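You operate a simulated robot arm through the tools that you are given. There is no shell and no other tool. Be economical: measure what you need, move in short steps, check, and stop when the job is done.

You run a simulated robot arm. Do the job below in one go: nothing can be reset, and whatever is moved stays where it is left.

TASK
Soap the sponge and wipe the grease patch off the worktop.
Fine: squirt washing-up liquid on the sponge; put bottle and sponge back.

The check looks at the end state, three seconds after you hand in, the way a careful person would. Anything else that was tipped, shoved, dropped, spilled or broken makes it a failure.

THE ROBOT
A 6-joint arm with a two-finger parallel gripper, fixed in place. Base frame: the origin is at the foot of the arm, x ahead of it, y to its left, z up; the work surface is at about z = 90. Units: cm, degrees, N and s.
With the tool pointing down near the work surface it reaches from about 36 to 82 cm from the base axis. Its first joint turns from -166.0 to 166.0 degrees. Payload 3.91 kg.
The tool frame sits at the grasp point between the pads (the TCP): z along the fingers, y along the line on which they close. The tips reach 3 cm beyond it. The gripper opens to 11 cm. The fingers are 2 cm wide and 1 cm thick; the gripper's body (4.8 by 11.2 cm) begins 5.5 cm behind the TCP.
Orientation is that of the tool frame in the base frame, as a unit quaternion [x, y, z, w]. With the fingers straight down and closing along the base's y, the tool's x points along the base's -x, its y along +y and its z along -z.

THE INTERFACE
- The arm moves only by the tool send_rows. Its arguments are lists of equal length, an entry for each row: "xyz": the shift along the tool's x, y, z in units of 25 mm (1.0 is 25 mm), a list of three; "angular": the turn, a rotation vector about the tool's x, y, z in units of 8 degrees (1.0 is 8 degrees), a list of three. In form: {"xyz": [[tx, ty, tz], ...], "angular": [[rx, ry, rz], ...]}. A call has 1 to 20 rows; each row shifts and turns the commanded pose from where the row before left it, along the tool's axes as they then stand. "jaw" is the finger opening in cm, from 0 to 11, set as the call begins (left out, the last holds). A call with a number of a shift or a turn outside -1 to 1 is refused whole. Rows are played at 5 a second. More than 5 cm and 8.6 degrees between two rows, or a gripper value outside its range, and nothing of the call is played. Where a pose cannot be reached the arm comes as near as it can. A force on the tool above 40 N (or 10 N above the force at the start of the call, whichever is more), or a blocked arm, ends the call early, and 0.2 s more pass. The fingers move at their own pace (about 4.5 cm/s each) and stop on an object; they squeeze with about 40 N. The grip force told is the motor's: it shows also when the fingers shut on nothing. Time passes only in rows, and 0.2 s behind the last, so rows that do not move let the fingers close. The reply holds the time, the measured pose of the TCP, the force on the tool along the base axes, the opening and the grip force, in the units named above and with some noise.
- Cameras (640 x 400 px; columns grow to the right, rows downward): "scene" is fixed at [39.97, 49.83, 148.42]; the picture's right is [0.46, 0.89, 0.00], its down [0.72, -0.37, -0.59] and it looks along [-0.52, 0.27, -0.81] (base axes); focal length 214 px, centre (320, 200). "wrist" rides on the gripper at [-3.6, 0, -5.7] in the tool frame; the picture's right is [0.00, -1.00, 0.00], its down [0.97, 0.00, -0.24] and it looks along [0.24, 0.00, 0.97] (tool axes); focal length 218 px, centre (320, 200).
- get_image(camera): a new picture of that camera. The clock stands still meanwhile.
- raise_lower(by): slides the trunk up (or, below 0, down) by that many cm; the arm rides with it, the base frame stays. It gives what a move gives, with no picture.
- point_at(camera, pixels): for up to 12 pixels [column, row] of the newest picture of that camera ("zoom" is the newest enlarged one), the place [x, y, z] in the base frame of the surface seen there, good to about 0.2 cm. The clock stands still meanwhile.
- inspect(camera, box): a new picture of the part [left, top, right, bottom] of that camera's present view, enlarged. The clock stands still meanwhile.
- job_done(): hands the job in; it is judged then, once.

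Work in short steps. Measure before you move; look again where a grasp or a placing could have gone wrong, and mend it. You have 80 turns and 54 pictures in all, those below and enlarged ones among them. Open the gripper and draw the arm clear of the work before you hand the job in, unless the task says otherwise; then end with one line.

The tools are called after ">>>" by a JSON object that holds its "fn" and its "kwargs". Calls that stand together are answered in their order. send_rows: Moves the arm, as the interface text tells. Its arguments: {"type":"object","properties":{"xyz":{"type":"array"},"angular":{"type":"array"},"jaw":{"type":"number"}},"required":["xyz","angular"]} The other tools are called the same way: raise_lower (by) slides the trunk up or down; get_image (camera) takes a picture; point_at (camera, pixels) gives the place of the surface under pixels of a picture; inspect (camera, box) takes an enlarged picture of a part of a camera's view; job_done () hands the job in.

At the start:

```text
time_s: 0.0
position: [29.92, 42.31, 120.94]
tool_rot: [0.0, 1.0, 0.0, -0.001]
contact_force: [0.5, 0.6, -0.1]
gripper_width: 10.97
grasp_force: 0.1
trunk travel left (down, up): [-55.0, 6.0]
```

scene: 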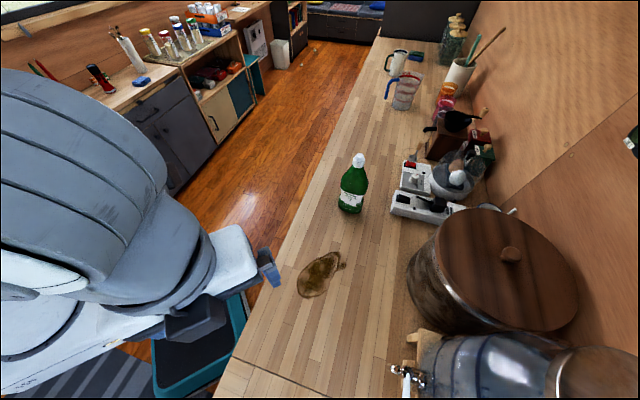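
wrist: 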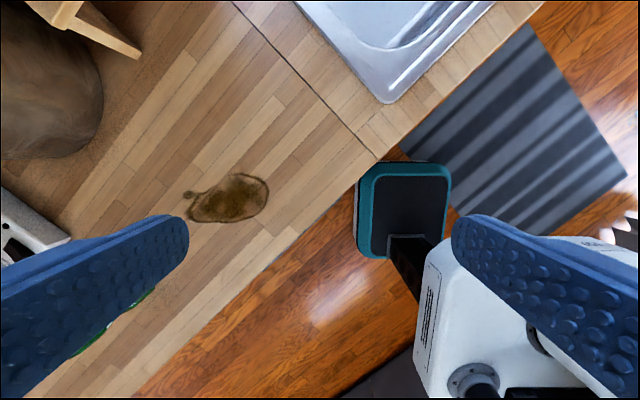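

The pictures show the grease at scene (322,275) and a green bottle at (352,185), but no clear sponge; the blue thing at (415,57) may be it. I enlarge parts of the scene.

>>> {"fn": "inspect", "kwargs": {"camera": "scene", "box": [340, 30, 500, 130]}}

>>> {"fn": "inspect", "kwargs": {"camera": "scene", "box": [280, 120, 520, 310]}}

>>> {"fn": "point_at", "kwargs": {"camera": "scene", "pixels": [[415, 57], [322, 275], [305, 290], [335, 258], [343, 265], [302, 270], [358, 160], [350, 208], [352, 185], [415, 205], [260, 330], [370, 250]]}}

```text
4.00 times, centred on (420, 80) of scene
```

zoom: 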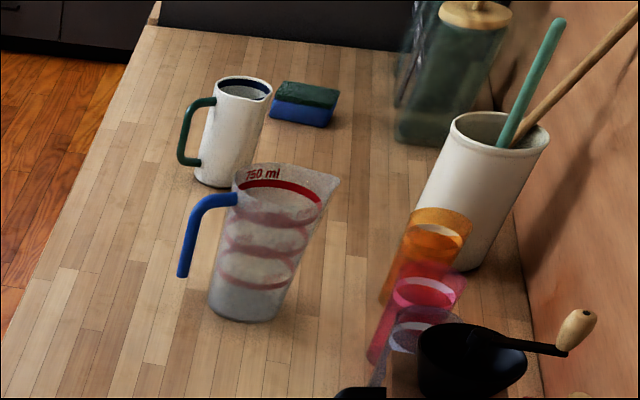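

```text
2.11 times, centred on (400, 215) of scene
```

zoom: 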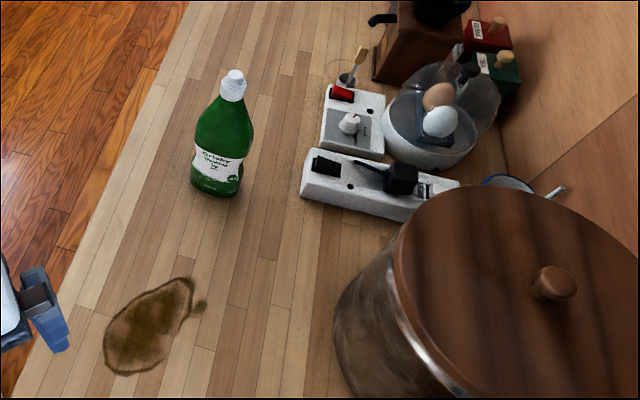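

```text
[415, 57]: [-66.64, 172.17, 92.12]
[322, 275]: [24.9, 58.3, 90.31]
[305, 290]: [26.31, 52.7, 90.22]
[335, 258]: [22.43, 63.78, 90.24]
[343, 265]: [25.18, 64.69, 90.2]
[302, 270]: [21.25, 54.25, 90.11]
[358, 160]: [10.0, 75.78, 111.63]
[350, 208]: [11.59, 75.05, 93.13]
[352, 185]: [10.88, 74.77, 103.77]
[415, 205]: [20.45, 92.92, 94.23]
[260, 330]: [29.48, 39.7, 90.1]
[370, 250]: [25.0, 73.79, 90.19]
```

The sponge-like thing at (415,57) is about 184 cm away, out of reach. I look for another: (141,80) on the other counter, and the rest of the worktop.

>>> {"fn": "inspect", "kwargs": {"camera": "scene", "box": [20, 0, 260, 150]}}

>>> {"fn": "point_at", "kwargs": {"camera": "scene", "pixels": [[141, 80], [135, 65], [100, 78], [396, 370], [416, 340], [395, 60], [403, 92], [200, 40], [185, 35]]}}

>>> {"fn": "inspect", "kwargs": {"camera": "scene", "box": [340, 240, 600, 400]}}

```text
2.67 times, centred on (140, 75) of scene
```

zoom: 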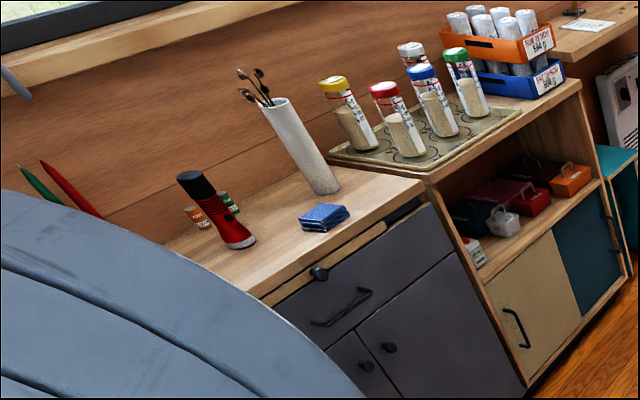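

```text
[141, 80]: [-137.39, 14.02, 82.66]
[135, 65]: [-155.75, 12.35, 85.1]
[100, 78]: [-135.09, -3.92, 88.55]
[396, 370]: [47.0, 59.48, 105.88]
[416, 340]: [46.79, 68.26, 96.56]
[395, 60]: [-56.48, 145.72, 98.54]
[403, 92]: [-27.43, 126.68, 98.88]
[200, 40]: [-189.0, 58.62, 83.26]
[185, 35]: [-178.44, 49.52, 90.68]
```

```text
2.46 times, centred on (470, 320) of scene
```

zoom: 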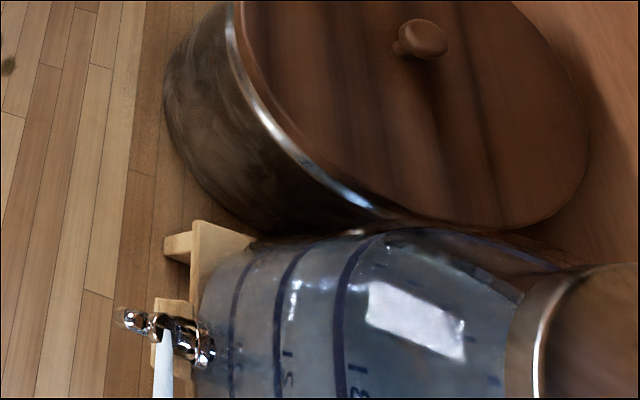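

No other sponge is in the scene view; the sink seen at wrist (390,40) lies around (48,32), outside that view. I move the wrist camera toward the sink to look there.

>>> {"fn": "send_rows", "kwargs": {"xyz": [[-0.8, -1, -0.5], [-0.8, -1, -0.5], [-0.8, -1, -0.5], [-0.8, -1, -0.5], [-0.8, -1, 0], [-0.8, -1, 0], [-0.8, -1, 0], [-0.8, -1, 0]], "angular": [[0, 0, 0], [0, 0, 0], [0, 0, 0], [0, 0, 0], [0, 0, 0], [0, 0, 0], [0, 0, 0], [0, 0, 0]]}}

>>> {"fn": "get_image", "kwargs": {"camera": "wrist"}}

```text
time_s: 1.8
position: [45.97, 22.25, 125.95]
tool_rot: [0.0, 1.0, 0.0, -0.001]
contact_force: [0.7, 0.5, -0.2]
gripper_width: 10.99
grasp_force: 0.1
trunk travel left (down, up): [-55.0, 6.0]
```

```text
47 pictures are left
```

wrist: 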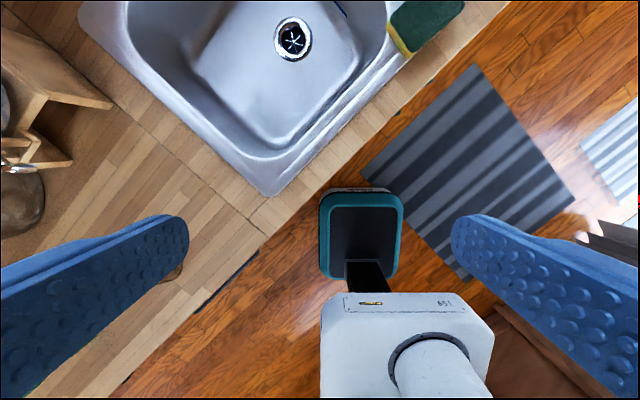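

A green-and-yellow sponge shows at wrist (425,25), on the sink's edge. I move on +x, and -y a bit, to see it fully.

>>> {"fn": "send_rows", "kwargs": {"xyz": [[-0.8, -0.8, 0], [-0.8, -0.8, 0], [-0.8, -0.8, 0], [-0.8, -0.8, 0], [-0.8, -0.8, 0]], "angular": [[0, 0, 0], [0, 0, 0], [0, 0, 0], [0, 0, 0], [0, 0, 0]]}}

>>> {"fn": "get_image", "kwargs": {"camera": "wrist"}}

```text
time_s: 3.0
position: [56.05, 12.3, 125.86]
tool_rot: [0.001, 1.0, 0.0, -0.001]
contact_force: [0.3, -0.9, 0.4]
gripper_width: 11.0
grasp_force: 0.0
trunk travel left (down, up): [-55.0, 6.0]
```

```text
46 pictures are left
```

wrist: 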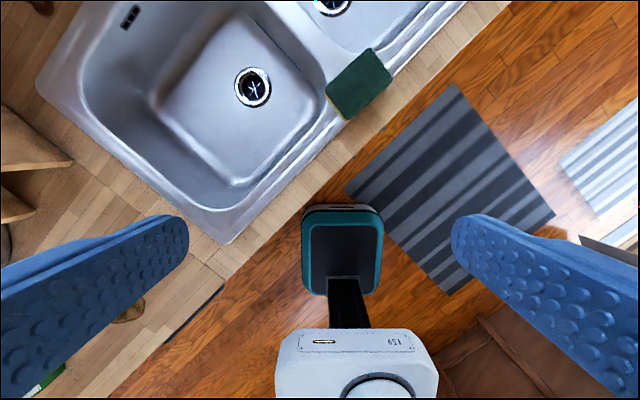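

The sponge is whole at wrist (358,84). I enlarge it and measure its corners.

>>> {"fn": "inspect", "kwargs": {"camera": "wrist", "box": [280, 30, 440, 130]}}

>>> {"fn": "point_at", "kwargs": {"camera": "wrist", "pixels": [[358, 84], [371, 49], [391, 78], [348, 118], [328, 85], [328, 95], [368, 60], [345, 100], [380, 76], [318, 135], [400, 55], [405, 100]]}}

```text
4.00 times, centred on (360, 80) of wrist
```

zoom: 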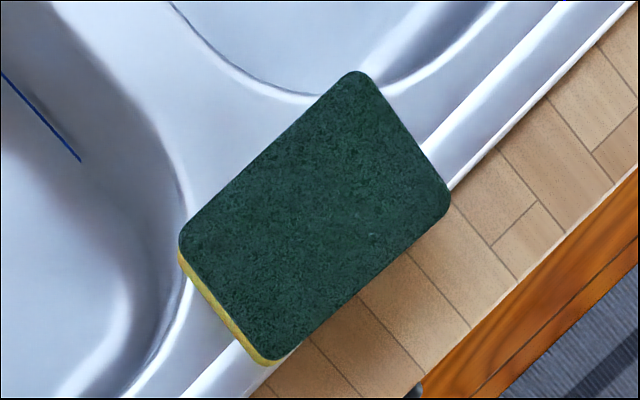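

```text
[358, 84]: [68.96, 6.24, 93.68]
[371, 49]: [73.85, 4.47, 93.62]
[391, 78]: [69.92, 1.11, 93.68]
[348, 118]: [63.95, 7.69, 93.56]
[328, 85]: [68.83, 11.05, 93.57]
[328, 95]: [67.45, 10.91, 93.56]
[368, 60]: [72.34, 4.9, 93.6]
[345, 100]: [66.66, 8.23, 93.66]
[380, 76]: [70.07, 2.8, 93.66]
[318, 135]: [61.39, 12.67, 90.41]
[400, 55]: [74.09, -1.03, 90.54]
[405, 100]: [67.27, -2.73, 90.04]
```

The sponge is about 8.7 x 5.6 cm, centre (69.1, 6.1), top z 93.6, long side along (-0.67, 0.74). Next I go for the bottle at about (10.9, 75): first a straight shift back to about (7, 50).

>>> {"fn": "send_rows", "kwargs": {"xyz": [[0.98, 0.76, 0], [0.98, 0.76, 0], [0.98, 0.76, 0], [0.98, 0.76, 0], [0.98, 0.76, 0], [0.98, 0.76, 0], [0.98, 0.76, 0], [0.98, 0.76, 0], [0.98, 0.76, 0], [0.98, 0.76, 0], [0.98, 0.76, 0], [0.98, 0.76, 0], [0.98, 0.76, 0], [0.98, 0.76, 0], [0.98, 0.76, 0], [0.98, 0.76, 0], [0.98, 0.76, 0], [0.98, 0.76, 0], [0.98, 0.76, 0], [0.98, 0.76, 0]], "angular": [[0, 0, 0], [0, 0, 0], [0, 0, 0], [0, 0, 0], [0, 0, 0], [0, 0, 0], [0, 0, 0], [0, 0, 0], [0, 0, 0], [0, 0, 0], [0, 0, -1], [0, 0, -1], [0, 0, 0], [0, 0, 0], [0, 0, 0], [0, 0, 0], [0, 0, 0], [0, 0, 0], [0, 0, 0], [0, 0, 0]]}}

```text
time_s: 7.2
position: [3.09, 43.86, 126.03]
tool_rot: [-0.139, 0.99, 0.002, 0.001]
contact_force: [0.0, 0.1, 0.1]
gripper_width: 11.02
grasp_force: 0.2
trunk travel left (down, up): [-55.0, 6.0]
```

Now at (3.1, 43.9) with heading 16°. I turn on to heading 82° and pitch the tool level so the camera looks at the bottle.

>>> {"fn": "send_rows", "kwargs": {"xyz": [[0, 0, 0], [0, 0, 0], [0, 0, 0], [0, 0, 0], [0, 0, 0], [0, 0, 0], [0, 0, 0], [0, 0, 0], [0, 0, 0], [0, 0, 0], [0, 0, 0], [0, 0, 0], [0, 0, 0], [0, 0, 0], [0, 0, 0], [0, 0, 0], [0, 0, 0], [0, 0, 0], [0, 0, 0], [0, 0, 0]], "angular": [[0, 0, -1], [0, 0, -1], [0, 0, -1], [0, 0, -1], [0, 0, -1], [0, 0, -1], [0, 0, -1], [0, 0, -1], [0, -1, 0], [0, -1, 0], [0, -1, 0], [0, -1, 0], [0, -1, 0], [0, -1, 0], [0, -1, 0], [0, -1, 0], [0, -1, 0], [0, -1, 0], [0, -1, 0], [0, -0.25, 0]]}}

>>> {"fn": "get_image", "kwargs": {"camera": "wrist"}}

>>> {"fn": "get_image", "kwargs": {"camera": "scene"}}

```text
time_s: 11.4
position: [2.8, 45.13, 126.64]
tool_rot: [-0.455, 0.541, 0.455, 0.541]
contact_force: [1.1, -0.1, -0.7]
gripper_width: 10.97
grasp_force: 0.1
out of reach, approached as far as the arm can: row 19, 20
trunk travel left (down, up): [-55.0, 6.0]
```

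```text
44 pictures are left
```

wrist: 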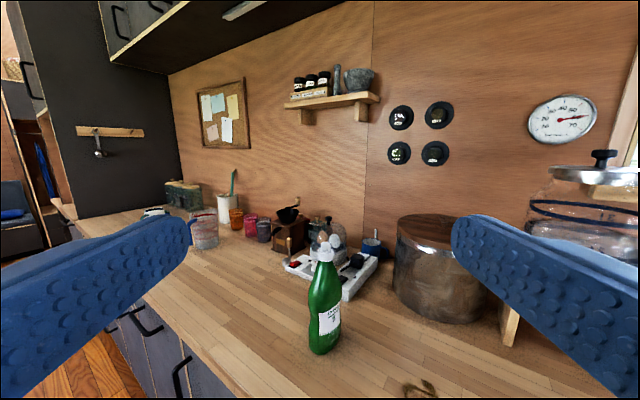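

```text
43 pictures are left
```

scene: 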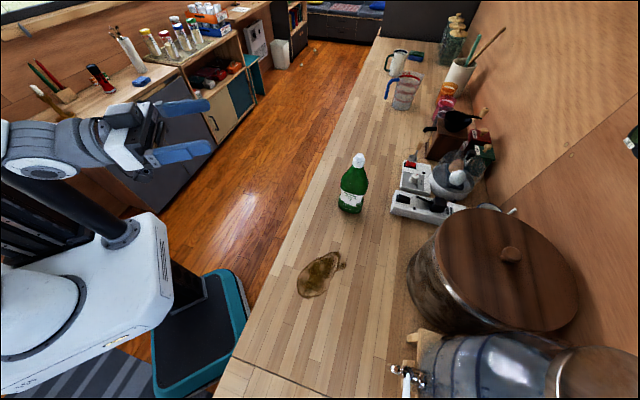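

The tool is level at heading 80°, and the bottle stands at wrist (325,300). I measure its outline.

>>> {"fn": "inspect", "kwargs": {"camera": "wrist", "box": [245, 225, 405, 365]}}

>>> {"fn": "point_at", "kwargs": {"camera": "wrist", "pixels": [[326, 243], [326, 262], [325, 280], [310, 300], [325, 300], [339, 300], [310, 340], [325, 340], [338, 335], [323, 352], [324, 320], [345, 360]]}}

```text
2.86 times, centred on (325, 295) of wrist
```

zoom: 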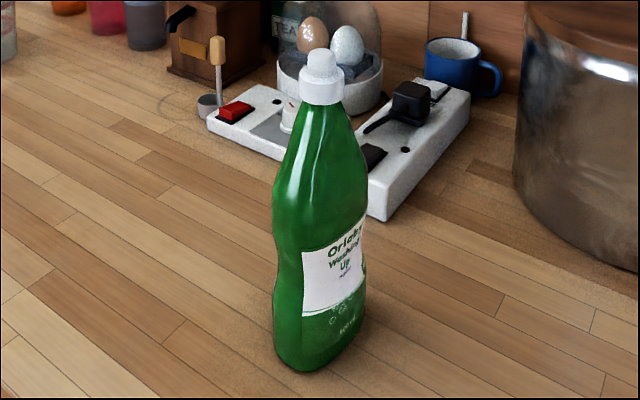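

```text
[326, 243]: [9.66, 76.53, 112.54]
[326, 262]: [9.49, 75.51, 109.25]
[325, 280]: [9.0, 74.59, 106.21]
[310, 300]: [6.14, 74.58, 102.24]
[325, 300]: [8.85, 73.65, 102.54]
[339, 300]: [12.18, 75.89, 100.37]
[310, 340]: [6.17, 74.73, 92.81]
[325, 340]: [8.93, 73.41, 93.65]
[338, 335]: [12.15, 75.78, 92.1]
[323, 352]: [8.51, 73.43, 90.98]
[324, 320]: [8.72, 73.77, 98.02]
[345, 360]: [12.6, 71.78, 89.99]
```

The bottle looks oval with its label face toward the scene camera. I measure face points from the scene to fix its yaw.

>>> {"fn": "inspect", "kwargs": {"camera": "scene", "box": [325, 145, 385, 220]}}

>>> {"fn": "point_at", "kwargs": {"camera": "scene", "pixels": [[342, 192], [346, 192], [350, 192], [354, 192], [358, 192], [362, 192], [341, 203], [346, 205], [351, 206], [356, 207], [360, 207], [359, 155]]}}

```text
5.33 times, centred on (355, 182) of scene
```

zoom: 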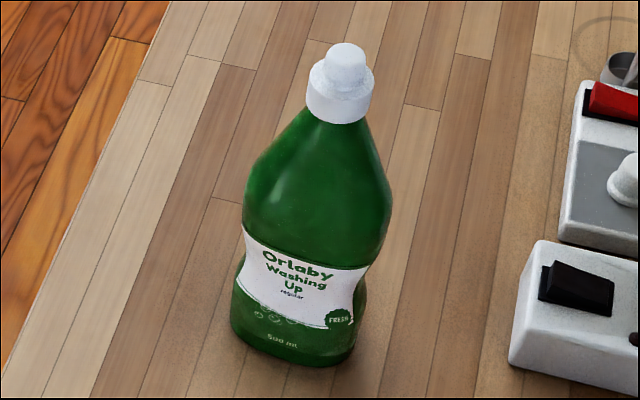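

```text
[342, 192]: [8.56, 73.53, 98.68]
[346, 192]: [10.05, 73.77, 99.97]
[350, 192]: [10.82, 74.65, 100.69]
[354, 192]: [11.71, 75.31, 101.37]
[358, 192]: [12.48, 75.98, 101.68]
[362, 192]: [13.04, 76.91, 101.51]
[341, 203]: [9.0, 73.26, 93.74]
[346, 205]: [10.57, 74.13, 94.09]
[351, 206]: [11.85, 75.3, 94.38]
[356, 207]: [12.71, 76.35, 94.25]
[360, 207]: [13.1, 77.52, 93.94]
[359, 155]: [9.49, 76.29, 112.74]
```

The label face runs along heading 46°, the bottle centre is about (9.6, 76.4), its thickness about 4.7 and its waist near z 98.5. I yaw to heading 46° and go to a pre-grasp 12 cm short of it.

>>> {"fn": "send_rows", "kwargs": {"xyz": [[0, 0, 0], [0, 0, 0], [0, 0, 0], [0, 0, 0], [0, 0, 0], [0.4, 0.563, 0.51], [0.4, 0.563, 0.51], [0.8, 0.563, 0.51], [0.8, 0.563, 0.51], [0.8, 0.563, 0.51], [0.8, 0.563, 0.51], [0.8, 0.563, 0.51], [0.8, 0.563, 0.51], [0.8, 0.563, 0.51], [0.8, 0.563, 0.51], [0.8, 0.563, 0.51], [0.8, 0.563, 0.51]], "angular": [[1, 0, 0], [1, 0, 0], [1, 0, 0], [1, 0, 0], [0.25, 0, 0], [0, 0, 0], [0, 0, 0], [0, 0, 0], [0, 0, 0], [0, 0, 0], [0, 0, 0], [0, 0, 0], [0, 0, 0], [0, 0, 0], [0, 0, 0], [0, 0, 0], [0, 0, 0]], "jaw": 11}}

>>> {"fn": "get_image", "kwargs": {"camera": "wrist"}}

>>> {"fn": "get_image", "kwargs": {"camera": "scene"}}

```text
time_s: 13.1
position: [7.22, 45.13, 128.07]
tool_rot: [-0.232, 0.66, 0.282, 0.657]
contact_force: [0.0, 0.1, -0.1]
gripper_width: 10.98
grasp_force: 0.1
trunk travel left (down, up): [-55.0, 6.0]
stopped in row 8: the arm was blocked; the commanded pose is now the measured one
```

```text
40 pictures are left
```

wrist: 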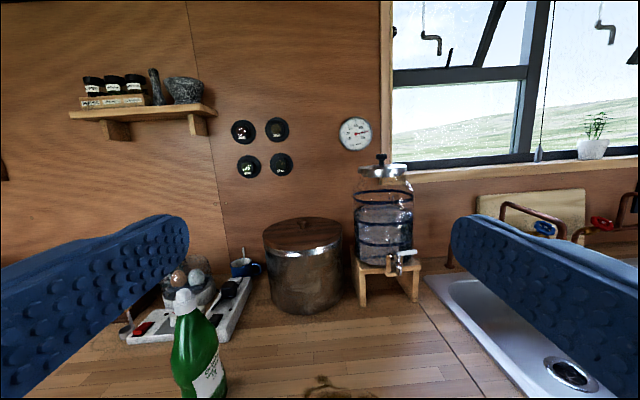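

```text
39 pictures are left
```

scene: 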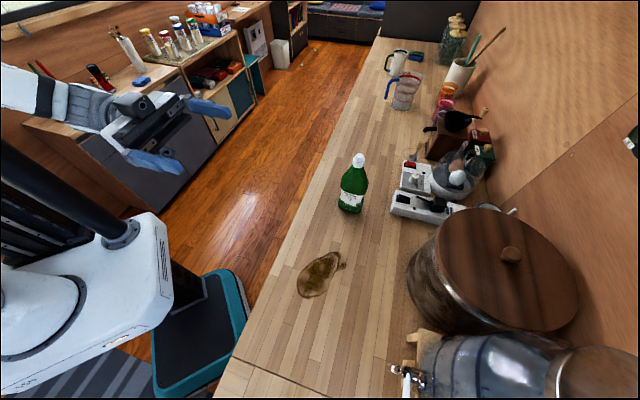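

The arm was blocked, folded close to itself. I move outward first, without descending.

>>> {"fn": "send_rows", "kwargs": {"xyz": [[0, 0, 0.8], [0, 0, 0.8], [0, 0, 0.8], [0, 0.4, 0.8], [0, 0.8, 0.5], [0, 0.8, 0.5], [0, 0.8, 0.3], [0, 0.8, 0.3], [0, 0.8, 0.3], [0, 0.8, 0.3], [0, 0.8, 0.3]], "angular": [[0, 0, 0], [0, 0, 0], [0, 0, 0], [0, 0, 0], [0, 0, 0], [0, 0, 0], [0, 0, 0], [0, 0, 0], [0, 0, 0], [0, 0, 0], [0, 0, 0]]}}

```text
time_s: 15.5
position: [7.14, 65.86, 129.4]
tool_rot: [-0.234, 0.659, 0.284, 0.656]
contact_force: [0.3, -0.2, -0.1]
gripper_width: 10.99
grasp_force: 0.1
trunk travel left (down, up): [-55.0, 6.0]
```

Now at (7.1, 65.9, 129.4), heading 42.6° with a small tilt. I correct the attitude, line up, and descend to z about 100, 12 cm short of the bottle.

>>> {"fn": "send_rows", "kwargs": {"xyz": [[0, 0, -0.5], [0, 0.7, -0.5], [0, 0.7, 0], [0, 0.8, 0], [0.9, 0, 0], [0.9, 0, 0], [0.9, 0, 0], [0.9, 0, 0], [0.9, 0, 0], [0.9, 0, 0], [0.9, 0, 0], [0.9, 0, 0], [0.9, 0, 0], [0.9, 0, 0], [0.9, 0, 0], [0.9, 0, 0], [0.9, 0, 0]], "angular": [[-0.42, 0, -0.48], [0, 0.15, 0], [0, 0, 0], [0, 0, 0], [0, 0, 0], [0, 0, 0], [0, 0, 0], [0, 0, 0], [0, 0, 0], [0, 0, 0], [0, 0, 0], [0, 0, 0], [0, 0, 0], [0, 0, 0], [0, 0, 0], [0, 0, 0], [0, 0, 0]]}}

>>> {"fn": "get_image", "kwargs": {"camera": "wrist"}}

>>> {"fn": "get_image", "kwargs": {"camera": "scene"}}

```text
time_s: 19.1
position: [1.58, 68.0, 99.82]
tool_rot: [-0.278, 0.649, 0.279, 0.651]
contact_force: [0.4, 0.8, 0.0]
gripper_width: 10.99
grasp_force: 0.1
trunk travel left (down, up): [-55.0, 6.0]
```

```text
38 pictures are left
```

wrist: 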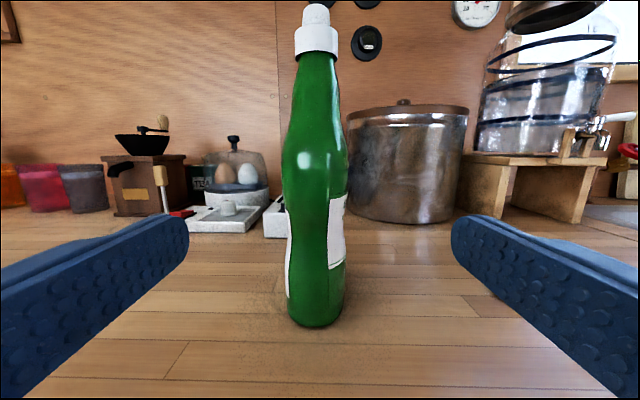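

```text
37 pictures are left
```

scene: 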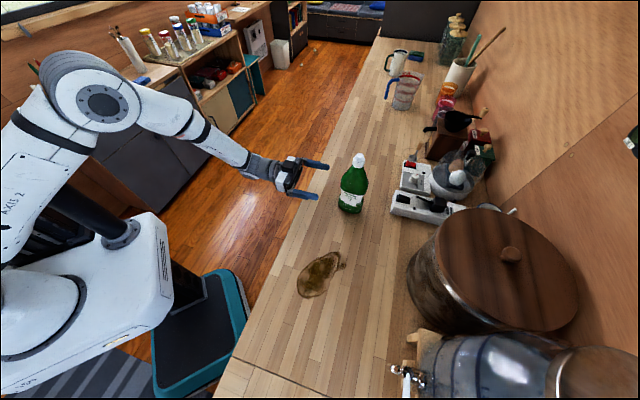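

Well lined up; the bottle is at wrist column 317. I measure its edges at the grip height before closing in.

>>> {"fn": "point_at", "kwargs": {"camera": "wrist", "pixels": [[290, 230], [300, 230], [310, 230], [320, 230], [330, 230], [338, 230], [343, 230], [317, 205], [317, 250], [317, 12]]}}

```text
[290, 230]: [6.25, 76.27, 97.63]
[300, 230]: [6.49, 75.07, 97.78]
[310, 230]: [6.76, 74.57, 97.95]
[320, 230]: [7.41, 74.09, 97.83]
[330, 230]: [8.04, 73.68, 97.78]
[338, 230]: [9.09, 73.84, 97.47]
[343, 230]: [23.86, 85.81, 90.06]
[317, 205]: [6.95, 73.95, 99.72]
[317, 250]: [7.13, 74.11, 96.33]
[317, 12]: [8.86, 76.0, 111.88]
```

The bottle is centred within 0.15 cm and squared. I advance 11.3 cm, dropping 1 cm to the waist.

>>> {"fn": "send_rows", "kwargs": {"xyz": [[0.4, 0, 0.5], [0, 0, 0.6], [0, 0, 0.7], [0, 0.05, 0.7], [0, 0, 0.7], [0, 0, 0.7], [0, 0, 0.6]], "angular": [[0, 0, 0], [0, 0, 0], [0, 0, 0], [0, 0, 0], [0, 0, 0], [0, 0, 0], [0, 0, 0]]}}

>>> {"fn": "get_image", "kwargs": {"camera": "wrist"}}

```text
time_s: 20.4
position: [6.36, 73.31, 99.32]
tool_rot: [-0.278, 0.648, 0.281, 0.651]
contact_force: [-8.1, -18.5, 16.1]
gripper_width: 11.01
grasp_force: 0.0
trunk travel left (down, up): [-55.0, 6.0]
stopped in row 6: the force on the tool passed its limit (the readings are from after the stop); the commanded pose is now the measured one
```

```text
36 pictures are left
```

wrist: 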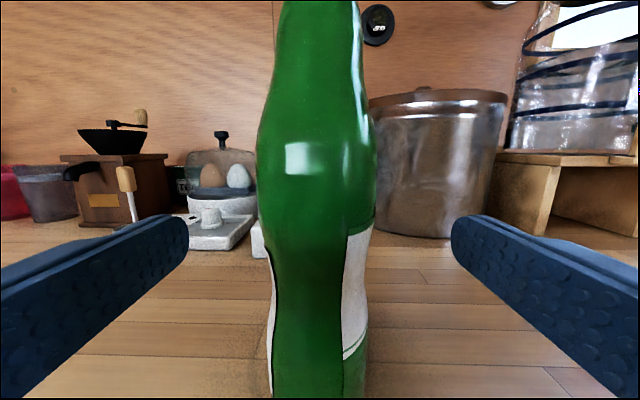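

A force of 16 N up and 20 N back stopped the advance, so something behind the gripper may be touching the counter edge. I look.

>>> {"fn": "inspect", "kwargs": {"camera": "scene", "box": [180, 100, 420, 250]}}

```text
2.67 times, centred on (300, 175) of scene
```

zoom: 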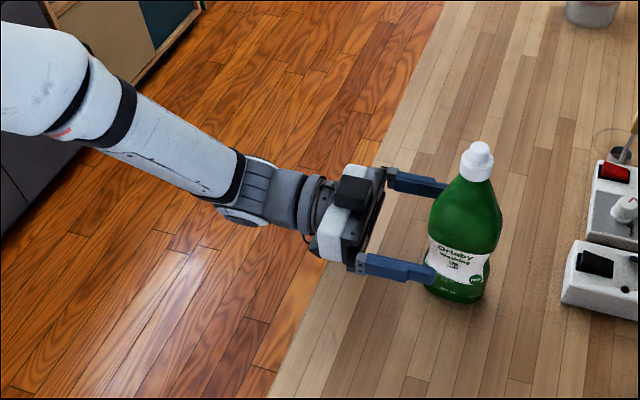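

The wrist behind the gripper is meeting the counter's edge. I back off 2.5 cm and pitch the tool 20° down about the TCP, so the wrist rises.

>>> {"fn": "send_rows", "kwargs": {"xyz": [[0, 0, -0.7], [-0.3, 0, -0.3], [0, 0, 0], [0, 0, 0], [0.15, 0, 0], [0.15, 0, 0]], "angular": [[0, 0, 0], [0, 0, 0], [0, 1, 0], [0, 1, 0], [0, 0.5, 0], [0, 0, 0]]}}

>>> {"fn": "get_image", "kwargs": {"camera": "wrist"}}

```text
time_s: 21.8
position: [4.6, 71.74, 99.0]
tool_rot: [-0.324, 0.752, 0.227, 0.528]
contact_force: [0.9, -0.2, -1.3]
gripper_width: 11.04
grasp_force: 0.1
trunk travel left (down, up): [-55.0, 6.0]
```

```text
34 pictures are left
```

wrist: 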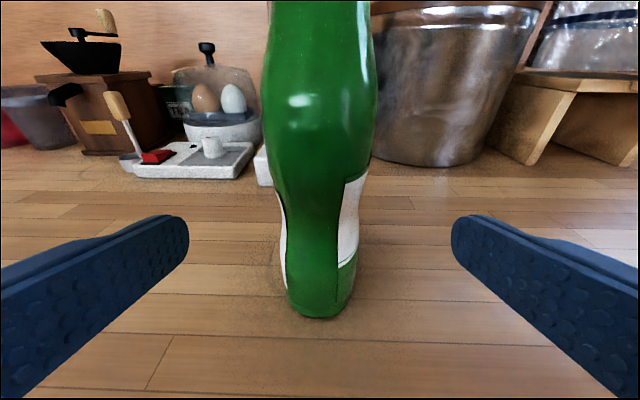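

The force is gone and the bottle stands unmoved. I advance 6.5 cm level.

>>> {"fn": "send_rows", "kwargs": {"xyz": [[-0.222, -0.05, 0.61], [-0.222, -0.05, 0.61], [-0.222, 0, 0.61], [-0.222, 0, 0.61]], "angular": [[0, 0, 0], [0, 0, 0], [0, 0, 0], [0, 0, 0]]}}

>>> {"fn": "inspect", "kwargs": {"camera": "scene", "box": [260, 120, 420, 220]}}

>>> {"fn": "get_image", "kwargs": {"camera": "wrist"}}

```text
time_s: 22.8
position: [9.17, 76.28, 98.97]
tool_rot: [-0.324, 0.752, 0.227, 0.528]
contact_force: [0.1, -0.6, 0.1]
gripper_width: 10.97
grasp_force: 0.1
trunk travel left (down, up): [-55.0, 6.0]
```

```text
4.00 times, centred on (340, 170) of scene
```

zoom: 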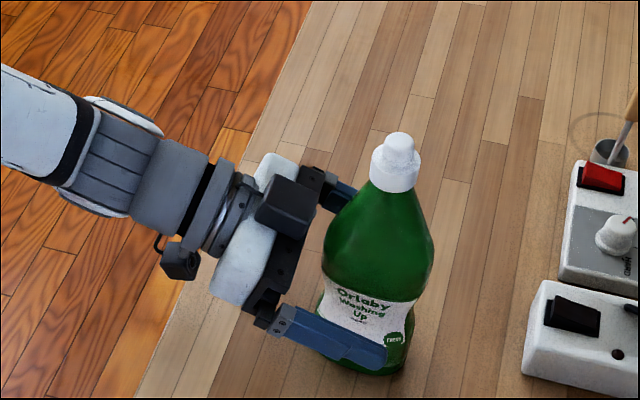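

```text
32 pictures are left
```

wrist: 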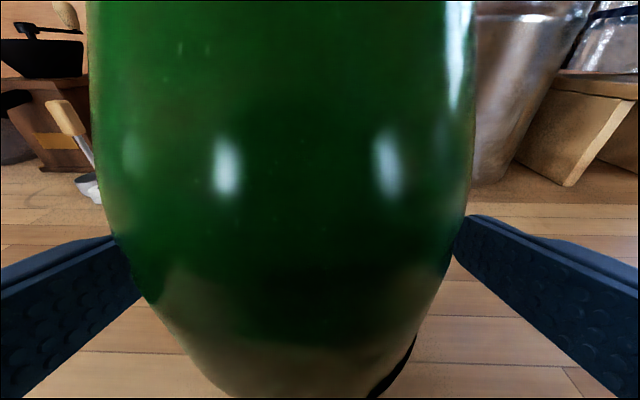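

The bottle sits about 0.5 cm to tool +y of centre. I shift by that and close to 4.6 cm to feel for it.

>>> {"fn": "send_rows", "kwargs": {"xyz": [[0, 0.2, 0]], "angular": [[0, 0, 0]]}}

>>> {"fn": "send_rows", "kwargs": {"xyz": [[0, 0, 0], [0, 0, 0], [0, 0, 0], [0, 0, 0], [0, 0, 0]], "angular": [[0, 0, 0], [0, 0, 0], [0, 0, 0], [0, 0, 0], [0, 0, 0]], "jaw": 4.6}}

```text
time_s: 23.1
position: [8.68, 76.48, 98.97]
tool_rot: [-0.324, 0.752, 0.226, 0.528]
contact_force: [-0.1, 0.1, 0.3]
gripper_width: 10.96
grasp_force: 0.1
trunk travel left (down, up): [-55.0, 6.0]
```

```text
time_s: 24.4
position: [8.82, 76.48, 98.98]
tool_rot: [-0.324, 0.752, 0.227, 0.527]
contact_force: [2.5, -0.4, 2.0]
gripper_width: 5.02
grasp_force: 39.6
trunk travel left (down, up): [-55.0, 6.0]
```

Held: opening 5.02 cm, grip 39.6 N. I lift straight up 12 cm and look.

>>> {"fn": "send_rows", "kwargs": {"xyz": [[-0.376, 0, -0.137], [-0.752, 0, -0.274], [-0.752, 0, -0.274], [-0.752, 0, -0.274], [-0.752, 0, -0.274], [-0.752, 0, -0.274], [-0.376, 0, -0.137]], "angular": [[0, 0, 0], [0, 0, 0], [0, 0, 0], [0, 0, 0], [0, 0, 0], [0, 0, 0], [0, 0, 0]]}}

>>> {"fn": "get_image", "kwargs": {"camera": "scene"}}

```text
time_s: 25.9
position: [8.8, 76.69, 111.16]
tool_rot: [-0.323, 0.752, 0.226, 0.529]
contact_force: [-0.2, 0.3, -6.9]
gripper_width: 5.02
grasp_force: 40.1
trunk travel left (down, up): [-55.0, 6.0]
```

```text
31 pictures are left
```

scene: 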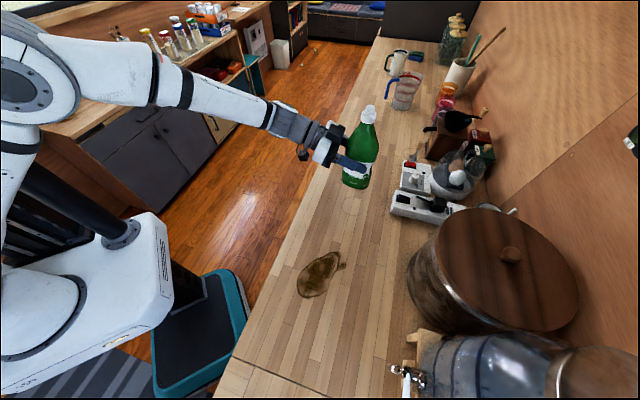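

Clean lift, nothing dripping. I carry the bottle toward the sink side in a straight level line inside the pot and water jar, first half.

>>> {"fn": "send_rows", "kwargs": {"xyz": [[0.035, -0.47, -0.096], [0.07, -0.94, -0.192], [0.07, -0.94, -0.192], [0.07, -0.94, -0.192], [0.07, -0.94, -0.192], [0.07, -0.94, -0.192], [0.07, -0.94, -0.192], [0.07, -0.94, -0.192], [0.07, -0.94, -0.192], [0.07, -0.94, -0.192], [0.07, -0.94, -0.192], [0.07, -0.94, -0.192], [0.07, -0.94, -0.192], [0.07, -0.94, -0.192], [0.07, -0.94, -0.192], [0.07, -0.94, -0.192], [0.035, -0.47, -0.096]], "angular": [[0, 0, 0], [0, 0, 0], [0, 0, 0], [0, 0, 0], [0, 0, 0], [0, 0, 0], [0, 0, 0], [0, 0, 0], [0, 0, 0], [0, 0, 0], [0, 0, 0], [0, 0, 0], [0, 0, 0], [0, 0, 0], [0, 0, 0], [0, 0, 0], [0, 0, 0]]}}

```text
time_s: 29.6
position: [30.71, 44.75, 111.08]
tool_rot: [-0.324, 0.752, 0.228, 0.527]
contact_force: [0.3, -0.3, -6.2]
gripper_width: 4.97
grasp_force: 40.0
trunk travel left (down, up): [-55.0, 6.0]
```

On course at (30.7, 44.8). Second half of the carry.

>>> {"fn": "send_rows", "kwargs": {"xyz": [[0.035, -0.47, -0.096], [0.07, -0.94, -0.192], [0.07, -0.94, -0.192], [0.07, -0.94, -0.192], [0.07, -0.94, -0.192], [0.07, -0.94, -0.192], [0.07, -0.94, -0.192], [0.07, -0.94, -0.192], [0.07, -0.94, -0.192], [0.07, -0.94, -0.192], [0.07, -0.94, -0.192], [0.07, -0.94, -0.192], [0.07, -0.94, -0.192], [0.07, -0.94, -0.192], [0.07, -0.94, -0.192], [0.07, -0.94, -0.192], [0.035, -0.47, -0.096]], "angular": [[0, 0, 0], [0, 0, 0], [0, 0, 0], [0, 0, 0], [0, 0, 0], [0, 0, 0], [0, 0, 0], [0, 0, 0], [0, 0, 0], [0, 0, 0], [0, 0, 0], [0, 0, 0], [0, 0, 0], [0, 0, 0], [0, 0, 0], [0, 0, 0], [0, 0, 0]]}}

>>> {"fn": "get_image", "kwargs": {"camera": "wrist"}}

```text
time_s: 33.1
position: [34.3, 38.18, 113.32]
tool_rot: [-0.321, 0.753, 0.226, 0.528]
contact_force: [0.7, -0.3, -4.7]
gripper_width: 4.94
grasp_force: 40.1
out of reach, approached as far as the arm can: row 4, 5, 6, 7, 8, 9, 10, 11, 12, 13, 14, 15, 16, 17
trunk travel left (down, up): [-55.0, 6.0]
```

```text
30 pictures are left
```

wrist: 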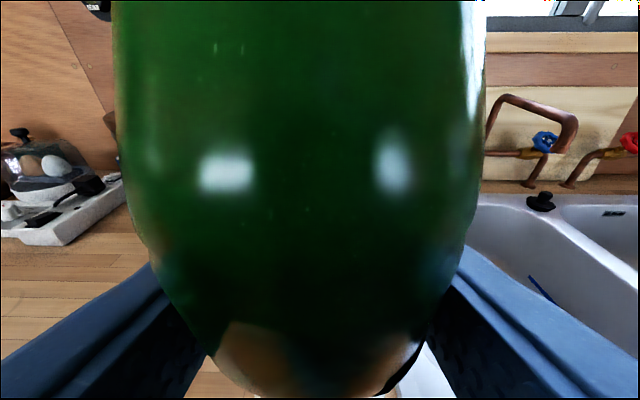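

The arm stalled at (34.3, 38.2): too folded for this heading. I play one motionless row to see where the command stands.

>>> {"fn": "send_rows", "kwargs": {"xyz": [[0, 0, 0]], "angular": [[0, 0, 0]]}}

```text
time_s: 33.5
position: [34.26, 38.02, 113.43]
tool_rot: [-0.321, 0.753, 0.226, 0.528]
contact_force: [0.3, 0.0, -5.1]
gripper_width: 4.94
grasp_force: 39.7
trunk travel left (down, up): [-55.0, 6.0]
```

Still there. I move outward along the heading and turn the heading clockwise in small steps, watching the response.

>>> {"fn": "send_rows", "kwargs": {"xyz": [[-0.274, 0, 0.752], [-0.274, 0, 0.752], [-0.274, 0, 0.752]], "angular": [[0.47, 0, 0.17], [0.47, 0, 0.17], [0.47, 0, 0.17]]}}

```text
time_s: 34.4
position: [38.75, 42.29, 113.28]
tool_rot: [-0.243, 0.782, 0.17, 0.548]
contact_force: [0.1, -0.4, -4.9]
gripper_width: 4.94
grasp_force: 39.8
trunk travel left (down, up): [-55.0, 6.0]
```

The command follows the measured pose and outward works. I continue to about (60, 10), turning the heading to 10° on the way.

>>> {"fn": "send_rows", "kwargs": {"xyz": [[-0.01, -0.965, 0.028], [-0.01, -0.965, 0.028], [-0.01, -0.965, 0.028], [-0.01, -0.965, 0.028], [-0.043, -0.96, 0.118], [-0.043, -0.96, 0.118], [-0.043, -0.96, 0.118], [-0.043, -0.96, 0.118], [-0.076, -0.94, 0.21], [-0.076, -0.94, 0.21], [-0.076, -0.94, 0.21], [-0.076, -0.94, 0.21], [-0.113, -0.9, 0.31], [-0.113, -0.9, 0.31], [-0.113, -0.9, 0.31], [-0.113, -0.9, 0.31]], "angular": [[0.18, 0, 0.065], [0.18, 0, 0.065], [0.18, 0, 0.065], [0.18, 0, 0.065], [0.18, 0, 0.065], [0.18, 0, 0.065], [0.18, 0, 0.065], [0.18, 0, 0.065], [0.18, 0, 0.065], [0.18, 0, 0.065], [0.18, 0, 0.065], [0.18, 0, 0.065], [0.18, 0, 0.065], [0.18, 0, 0.065], [0.18, 0, 0.065], [0.18, 0, 0.065]]}}

>>> {"fn": "get_image", "kwargs": {"camera": "scene"}}

```text
time_s: 37.8
position: [57.37, 15.77, 112.61]
tool_rot: [-0.07, 0.816, 0.048, 0.572]
contact_force: [0.3, -0.5, -5.6]
gripper_width: 4.94
grasp_force: 39.6
out of reach, approached as far as the arm can: row 10, 11, 12, 13, 14, 15, 16
trunk travel left (down, up): [-55.0, 6.0]
```

```text
29 pictures are left
```

scene: 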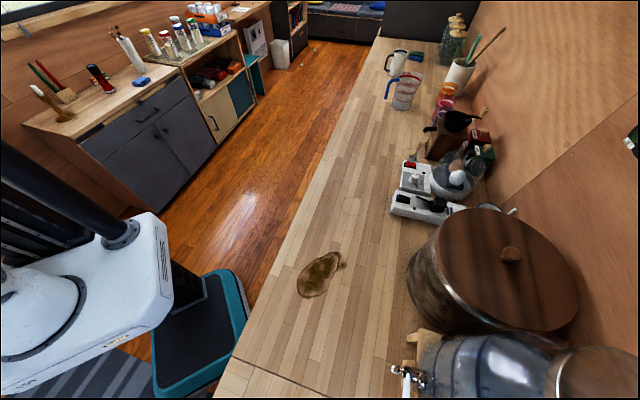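

Now at (57.4, 15.8, 112.6), heading 9.7°, bottle upright. Plan: the bottle cap turns to the right (-y) by tool roll, with the nozzle kept over the sponge whenever it is past level. I move out 10 cm, level the tool, then roll 80°.

>>> {"fn": "send_rows", "kwargs": {"xyz": [[-0.3, 0.1, 0.8], [-0.3, 0.1, 0.8], [-0.3, 0.1, 0.8], [-0.3, 0.1, 0.8], [-0.3, 0, 0.8], [0, 0, 0], [0, 0, 0], [0, 0, 0], [0, 0, 0], [0, 0, 0], [0, 0, 0], [0, 0, 0]], "angular": [[0, 0, 0], [0, 0, 0], [0, 0, 0], [0, 0, 0], [0, 0, 0], [0, -1, 0], [0, -1, 0], [0, -0.5, 0], [0, 0, 1], [0, 0, 1], [0, 0, 1], [0, 0, 1]]}}

>>> {"fn": "get_image", "kwargs": {"camera": "wrist"}}

```text
time_s: 40.4
position: [68.33, 30.77, 122.24]
tool_rot: [0.087, 0.716, 0.15, 0.677]
contact_force: [-1.1, 0.7, -5.3]
gripper_width: 4.95
grasp_force: 39.9
out of reach, approached as far as the arm can: row 6, 7, 8, 9, 10, 11, 12
trunk travel left (down, up): [-55.0, 6.0]
```

```text
28 pictures are left
```

wrist: 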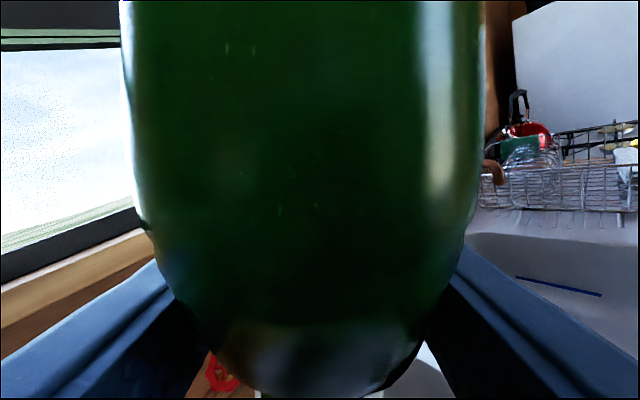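

The arm balks where the level tool lines up with the forearm (a wrist singularity), so I shall keep the heading about 40° off the bearing. Now at (68.3, 30.8, 122.2), rolled 19°; I unroll and turn the heading to -40°.

>>> {"fn": "send_rows", "kwargs": {"xyz": [[0, 0, 0], [0, 0, 0], [0, 0, 0], [0, 0, 0], [0, 0, 0], [0, 0, 0], [0, 0, 0], [0, 0, 0], [0, 0, 0]], "angular": [[0, 0, -0.8], [0, 0, -0.8], [0, 0, -0.8], [0.95, 0, 0], [0.95, 0, 0], [0.95, 0, 0], [0.95, 0, 0], [0.95, 0, 0], [0.95, 0, 0]]}}

```text
time_s: 42.4
position: [68.65, 30.49, 122.01]
tool_rot: [0.239, 0.678, -0.226, 0.657]
contact_force: [-0.1, 0.5, -5.9]
gripper_width: 4.94
grasp_force: 40.5
trunk travel left (down, up): [-55.0, 6.0]
```

Good: heading -38°, level, upright. I move to about (62, 0, 122) and start a roll of -56° (cap going left, above the sink).

>>> {"fn": "send_rows", "kwargs": {"xyz": [[0, -0.93, 0.46], [0, -0.93, 0.46], [0, -0.93, 0.46], [0, -0.93, 0.46], [0, -0.93, 0.46], [0, -0.93, 0.46], [0, -0.93, 0.46], [0, -0.93, 0.46], [0, -0.93, 0.46], [0, -0.93, 0.46], [0, -0.93, 0.46], [0, -0.93, 0.46], [0, 0, 0], [0, 0, 0], [0, 0, 0], [0, 0, 0], [0, 0, 0], [0, 0, 0], [0, 0, 0]], "angular": [[0, 0, 0], [0, 0, 0], [0, 0, 0], [0, 0, 0], [0, 0, 0], [0, 0, 0], [0, 0, 0], [0, 0, 0], [0, 0, 0], [0, 0, 0], [0, 0, 0], [0, 0, 0], [0, 0, -1], [0, 0, -1], [0, 0, -1], [0, 0, -1], [0, 0, -1], [0, 0, -1], [0, 0, -1]]}}

>>> {"fn": "get_image", "kwargs": {"camera": "wrist"}}

```text
time_s: 46.4
position: [62.12, 0.1, 121.44]
tool_rot: [-0.108, 0.711, -0.508, 0.474]
contact_force: [0.4, 1.1, -5.8]
gripper_width: 4.88
grasp_force: 40.1
trunk travel left (down, up): [-55.0, 6.0]
```

```text
27 pictures are left
```

wrist: 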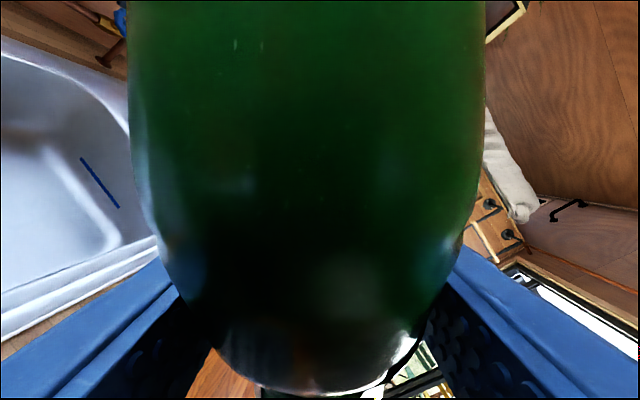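

The roll works. I finish to -90° (bottle level), then bring the nozzle above the sponge: TCP to about (64.9, -7, 106).

>>> {"fn": "send_rows", "kwargs": {"xyz": [[0, 0, 0], [0, 0, 0], [0, 0, 0], [0, 0, 0], [0.216, 0.88, 0.375], [0.216, 0.88, 0.375], [0.216, 0.88, 0.375], [0.216, 0.88, 0.375], [0.216, 0.88, 0.375], [0.216, 0.88, 0.375], [0.216, 0.88, 0.375]], "angular": [[0, 0, -1], [0, 0, -1], [0, 0, -1], [0, 0, -1], [0, 0, -0.2], [0, 0, 0], [0, 0, 0], [0, 0, 0], [0, 0, 0], [0, 0, 0], [0, 0, 0]]}}

>>> {"fn": "get_image", "kwargs": {"camera": "wrist"}}

```text
time_s: 48.8
position: [64.69, -6.52, 105.59]
tool_rot: [-0.309, 0.65, -0.622, 0.308]
contact_force: [0.2, 0.0, -4.6]
gripper_width: 4.91
grasp_force: 40.3
trunk travel left (down, up): [-55.0, 6.0]
```

```text
26 pictures are left
```

wrist: 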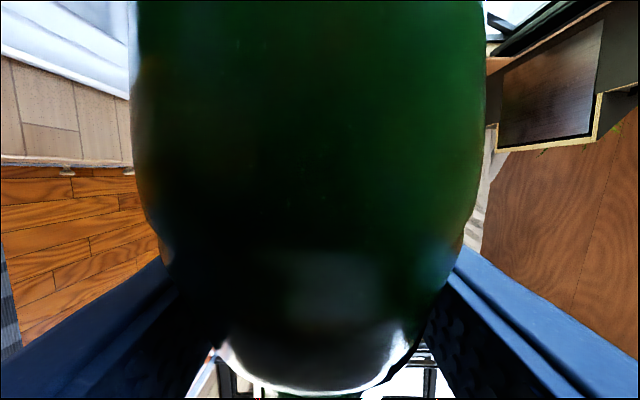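

The nozzle works out to (69.3, 6.3, 106), over the sponge. I lower 8.5 cm so the nozzle is 4 cm over it, then swing the bottle nose-down about the nozzle.

>>> {"fn": "send_rows", "kwargs": {"xyz": [[0, 0.85, 0], [0, 0.85, 0], [0, 0.85, 0], [0, 0.85, 0], [-0.05, -0.72, 0], [-0.05, -0.72, 0], [-0.05, -0.72, 0], [-0.05, -0.72, 0], [-0.05, -0.72, 0], [-0.05, -0.72, 0], [-0.05, -0.72, 0], [-0.05, -0.72, 0], [-0.05, -0.72, 0], [-0.05, -0.72, 0], [-0.05, -0.72, 0]], "angular": [[0, 0, 0], [0, 0, 0], [0, 0, 0], [0, 0, 0], [0, 0, -1], [0, 0, -1], [0, 0, -1], [0, 0, -1], [0, 0, -1], [0, 0, -1], [0, 0, -1], [0, 0, -1], [0, 0, -1], [0, 0, -1], [0, 0, -1]]}}

>>> {"fn": "get_image", "kwargs": {"camera": "wrist"}}

```text
time_s: 52.0
position: [72.57, 3.18, 110.33]
tool_rot: [0.674, -0.252, 0.662, 0.212]
contact_force: [0.6, -1.4, -6.4]
gripper_width: 4.85
grasp_force: 39.8
trunk travel left (down, up): [-55.0, 6.0]
```

```text
25 pictures are left
```

wrist: 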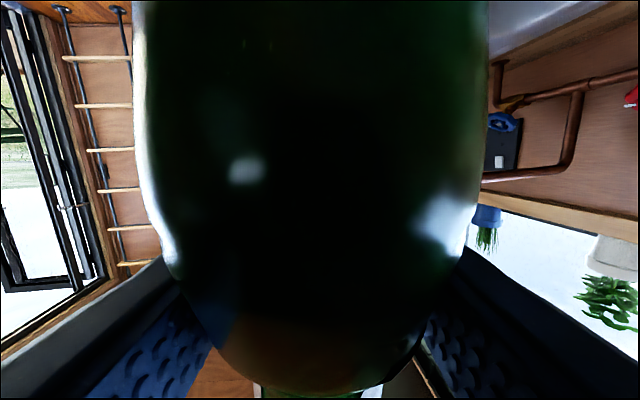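

The nozzle is at about (69.2, 6.6, 97.6), pointing 22° off straight down, landing around (68.1, 7.7) on the sponge. I squeeze harder for a second.

>>> {"fn": "send_rows", "kwargs": {"xyz": [[0, 0, 0], [0, 0, 0], [0, 0, 0], [0, 0, 0]], "angular": [[0, 0, 0], [0, 0, 0], [0, 0, 0], [0, 0, 0]], "jaw": 3.5}}

```text
time_s: 53.0
position: [72.65, 3.17, 110.53]
tool_rot: [0.673, -0.253, 0.662, 0.211]
contact_force: [1.0, 0.0, -4.5]
gripper_width: 4.88
grasp_force: 39.4
trunk travel left (down, up): [-55.0, 6.0]
```

The squirt, if any, must be seen on the sponge. I swing the bottle back about the nozzle, rise, and roll it on toward upright.

>>> {"fn": "send_rows", "kwargs": {"xyz": [[-0.05, 0.72, 0], [-0.05, 0.72, 0], [-0.05, 0.72, 0], [-0.05, 0.72, 0], [-0.05, 0.72, 0], [-0.05, 0.72, 0], [-0.05, 0.72, 0], [-0.05, 0.72, 0], [-0.05, 0.72, 0], [-0.05, 0.72, 0], [-0.05, 0.72, 0], [0, -1, 0], [0, -1, 0], [0, -1, 0], [0, -1, 0], [0, 0, 0], [0, 0, 0], [0, 0, 0], [0, 0, 0]], "angular": [[0, 0, 1], [0, 0, 1], [0, 0, 1], [0, 0, 1], [0, 0, 1], [0, 0, 1], [0, 0, 1], [0, 0, 1], [0, 0, 1], [0, 0, 1], [0, 0, 1], [0, 0, 0], [0, 0, 0], [0, 0, 0], [0, 0, 0], [0, 0, 1], [0, 0, 1], [0, 0, 1], [0, 0, 1]], "jaw": 4.6}}

>>> {"fn": "get_image", "kwargs": {"camera": "wrist"}}

```text
time_s: 57.0
position: [64.71, -6.61, 107.35]
tool_rot: [-0.117, 0.71, -0.513, 0.468]
contact_force: [0.1, -0.1, -5.5]
gripper_width: 4.87
grasp_force: 39.9
trunk travel left (down, up): [-55.0, 6.0]
```

```text
24 pictures are left
```

wrist: 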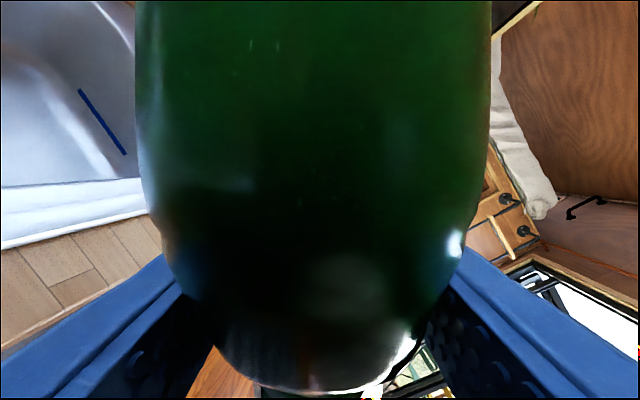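

The bottle is on the way back to upright. I finish the roll, shift right and back, and pitch the tool 50° down so the sponge shows left of the bottle.

>>> {"fn": "send_rows", "kwargs": {"xyz": [[0, 0, 0], [0, 0, 0], [0, 0, 0], [0, 0, 0], [0, 0, 0], [0, 0, 0], [0, 0, 0], [-0.2, -0.943, -0.326], [-0.2, -0.943, -0.326], [-0.2, -0.943, -0.326], [-0.2, -0.943, -0.326], [-0.2, -0.943, -0.326], [-0.2, -0.943, -0.326], [-0.2, -0.943, -0.326], [0, 0, 0], [0, 0, 0], [0, 0, 0], [0, 0, 0], [0, 0, 0], [0, 0, 0]], "angular": [[0, 0, 1], [0, 0, 1], [0, 0, 1], [0, 0, 1], [0, 0, 1], [0, 0, 1], [0, 0, 1], [0, 0, 0], [0, 0, 0], [0, 0, 0], [0, 0, 0], [0, 0, 0], [0, 0, 0], [0, 0, 0], [0, 1, 0], [0, 1, 0], [0, 1, 0], [0, 1, 0], [0, 1, 0], [0, 1, 0]]}}

>>> {"fn": "get_image", "kwargs": {"camera": "wrist"}}

```text
time_s: 61.1
position: [51.43, -15.94, 111.84]
tool_rot: [0.306, 0.888, -0.12, 0.32]
contact_force: [-0.7, 0.2, -5.2]
gripper_width: 4.87
grasp_force: 40.1
out of reach, approached as far as the arm can: row 13, 14
trunk travel left (down, up): [-55.0, 6.0]
```

```text
23 pictures are left
```

wrist: 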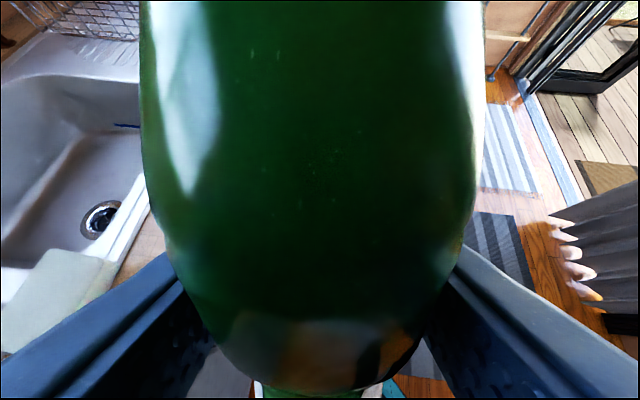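

A pale patch shows at wrist (60,285), where the sponge should be. I enlarge and measure it.

>>> {"fn": "inspect", "kwargs": {"camera": "wrist", "box": [0, 220, 160, 360]}}

>>> {"fn": "point_at", "kwargs": {"camera": "wrist", "pixels": [[60, 285], [20, 320], [100, 270], [70, 255], [30, 290], [5, 280], [125, 250]]}}

```text
2.86 times, centred on (80, 290) of wrist
```

zoom: 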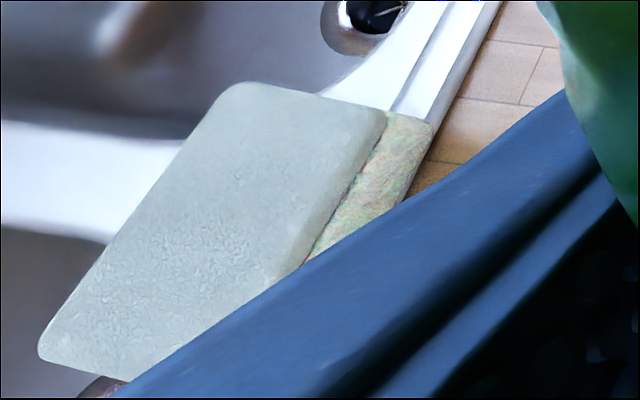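

```text
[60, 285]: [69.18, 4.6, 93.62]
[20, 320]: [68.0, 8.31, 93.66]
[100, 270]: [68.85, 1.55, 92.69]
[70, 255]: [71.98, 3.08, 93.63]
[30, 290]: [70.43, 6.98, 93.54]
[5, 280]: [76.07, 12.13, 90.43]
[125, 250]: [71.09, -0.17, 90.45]
```

The sponge is foamy and pale now, and nothing is spilled beside it. I swing the arm back about the base axis at radius 54 toward the bottle's place.

>>> {"fn": "send_rows", "kwargs": {"xyz": [[0.296, 0.879, -0.248], [0.296, 0.879, -0.248], [0.296, 0.879, -0.248], [0.296, 0.879, -0.248], [0.296, 0.879, -0.248], [0.296, 0.879, -0.248], [0.296, 0.879, -0.248], [0.296, 0.879, -0.248], [0.296, 0.879, -0.248], [0.296, 0.879, -0.248], [0.296, 0.879, -0.248], [0.296, 0.879, -0.248], [0.296, 0.879, -0.248], [0.296, 0.879, -0.248], [0.296, 0.879, -0.248], [0.296, 0.879, -0.248], [0.296, 0.879, -0.248], [0.296, 0.879, -0.248], [0.296, 0.879, -0.248], [0.296, 0.879, -0.248]], "angular": [[-0.205, 0, -0.244], [-0.205, 0, -0.244], [-0.205, 0, -0.244], [-0.205, 0, -0.244], [-0.205, 0, -0.244], [-0.205, 0, -0.244], [-0.205, 0, -0.244], [-0.205, 0, -0.244], [-0.205, 0, -0.244], [-0.205, 0, -0.244], [-0.205, 0, -0.244], [-0.205, 0, -0.244], [-0.205, 0, -0.244], [-0.205, 0, -0.244], [-0.205, 0, -0.244], [-0.205, 0, -0.244], [-0.205, 0, -0.244], [-0.205, 0, -0.244], [-0.205, 0, -0.244], [-0.205, 0, -0.244]]}}

```text
time_s: 65.3
position: [43.71, 30.04, 111.32]
tool_rot: [-0.106, 0.936, 0.031, 0.334]
contact_force: [0.3, -0.6, -4.9]
gripper_width: 4.84
grasp_force: 40.3
trunk travel left (down, up): [-55.0, 6.0]
```

As planned. I continue the swing.

>>> {"fn": "send_rows", "kwargs": {"xyz": [[0.296, 0.879, -0.248], [0.296, 0.879, -0.248], [0.296, 0.879, -0.248], [0.296, 0.879, -0.248], [0.296, 0.879, -0.248], [0.296, 0.879, -0.248], [0.296, 0.879, -0.248], [0.296, 0.879, -0.248], [0.296, 0.879, -0.248], [0.296, 0.879, -0.248], [0.296, 0.879, -0.248], [0.296, 0.879, -0.248], [0.296, 0.879, -0.248], [0.296, 0.879, -0.248], [0.296, 0.879, -0.248], [0.296, 0.879, -0.248], [0.296, 0.879, -0.248]], "angular": [[-0.205, 0, -0.244], [-0.205, 0, -0.244], [-0.205, 0, -0.244], [-0.205, 0, -0.244], [-0.205, 0, -0.244], [-0.205, 0, -0.244], [-0.205, 0, -0.244], [-0.205, 0, -0.244], [-0.205, 0, -0.244], [-0.205, 0, -0.244], [-0.205, 0, -0.244], [-0.205, 0, -0.244], [-0.205, 0, -0.244], [-0.205, 0, -0.244], [-0.205, 0, -0.244], [-0.205, 0, -0.244], [-0.205, 0, -0.244]]}}

```text
time_s: 69.0
position: [10.15, 51.7, 111.22]
tool_rot: [-0.443, 0.832, 0.158, 0.295]
contact_force: [0.2, 1.0, -5.3]
gripper_width: 4.86
grasp_force: 40.5
trunk travel left (down, up): [-55.0, 6.0]
```

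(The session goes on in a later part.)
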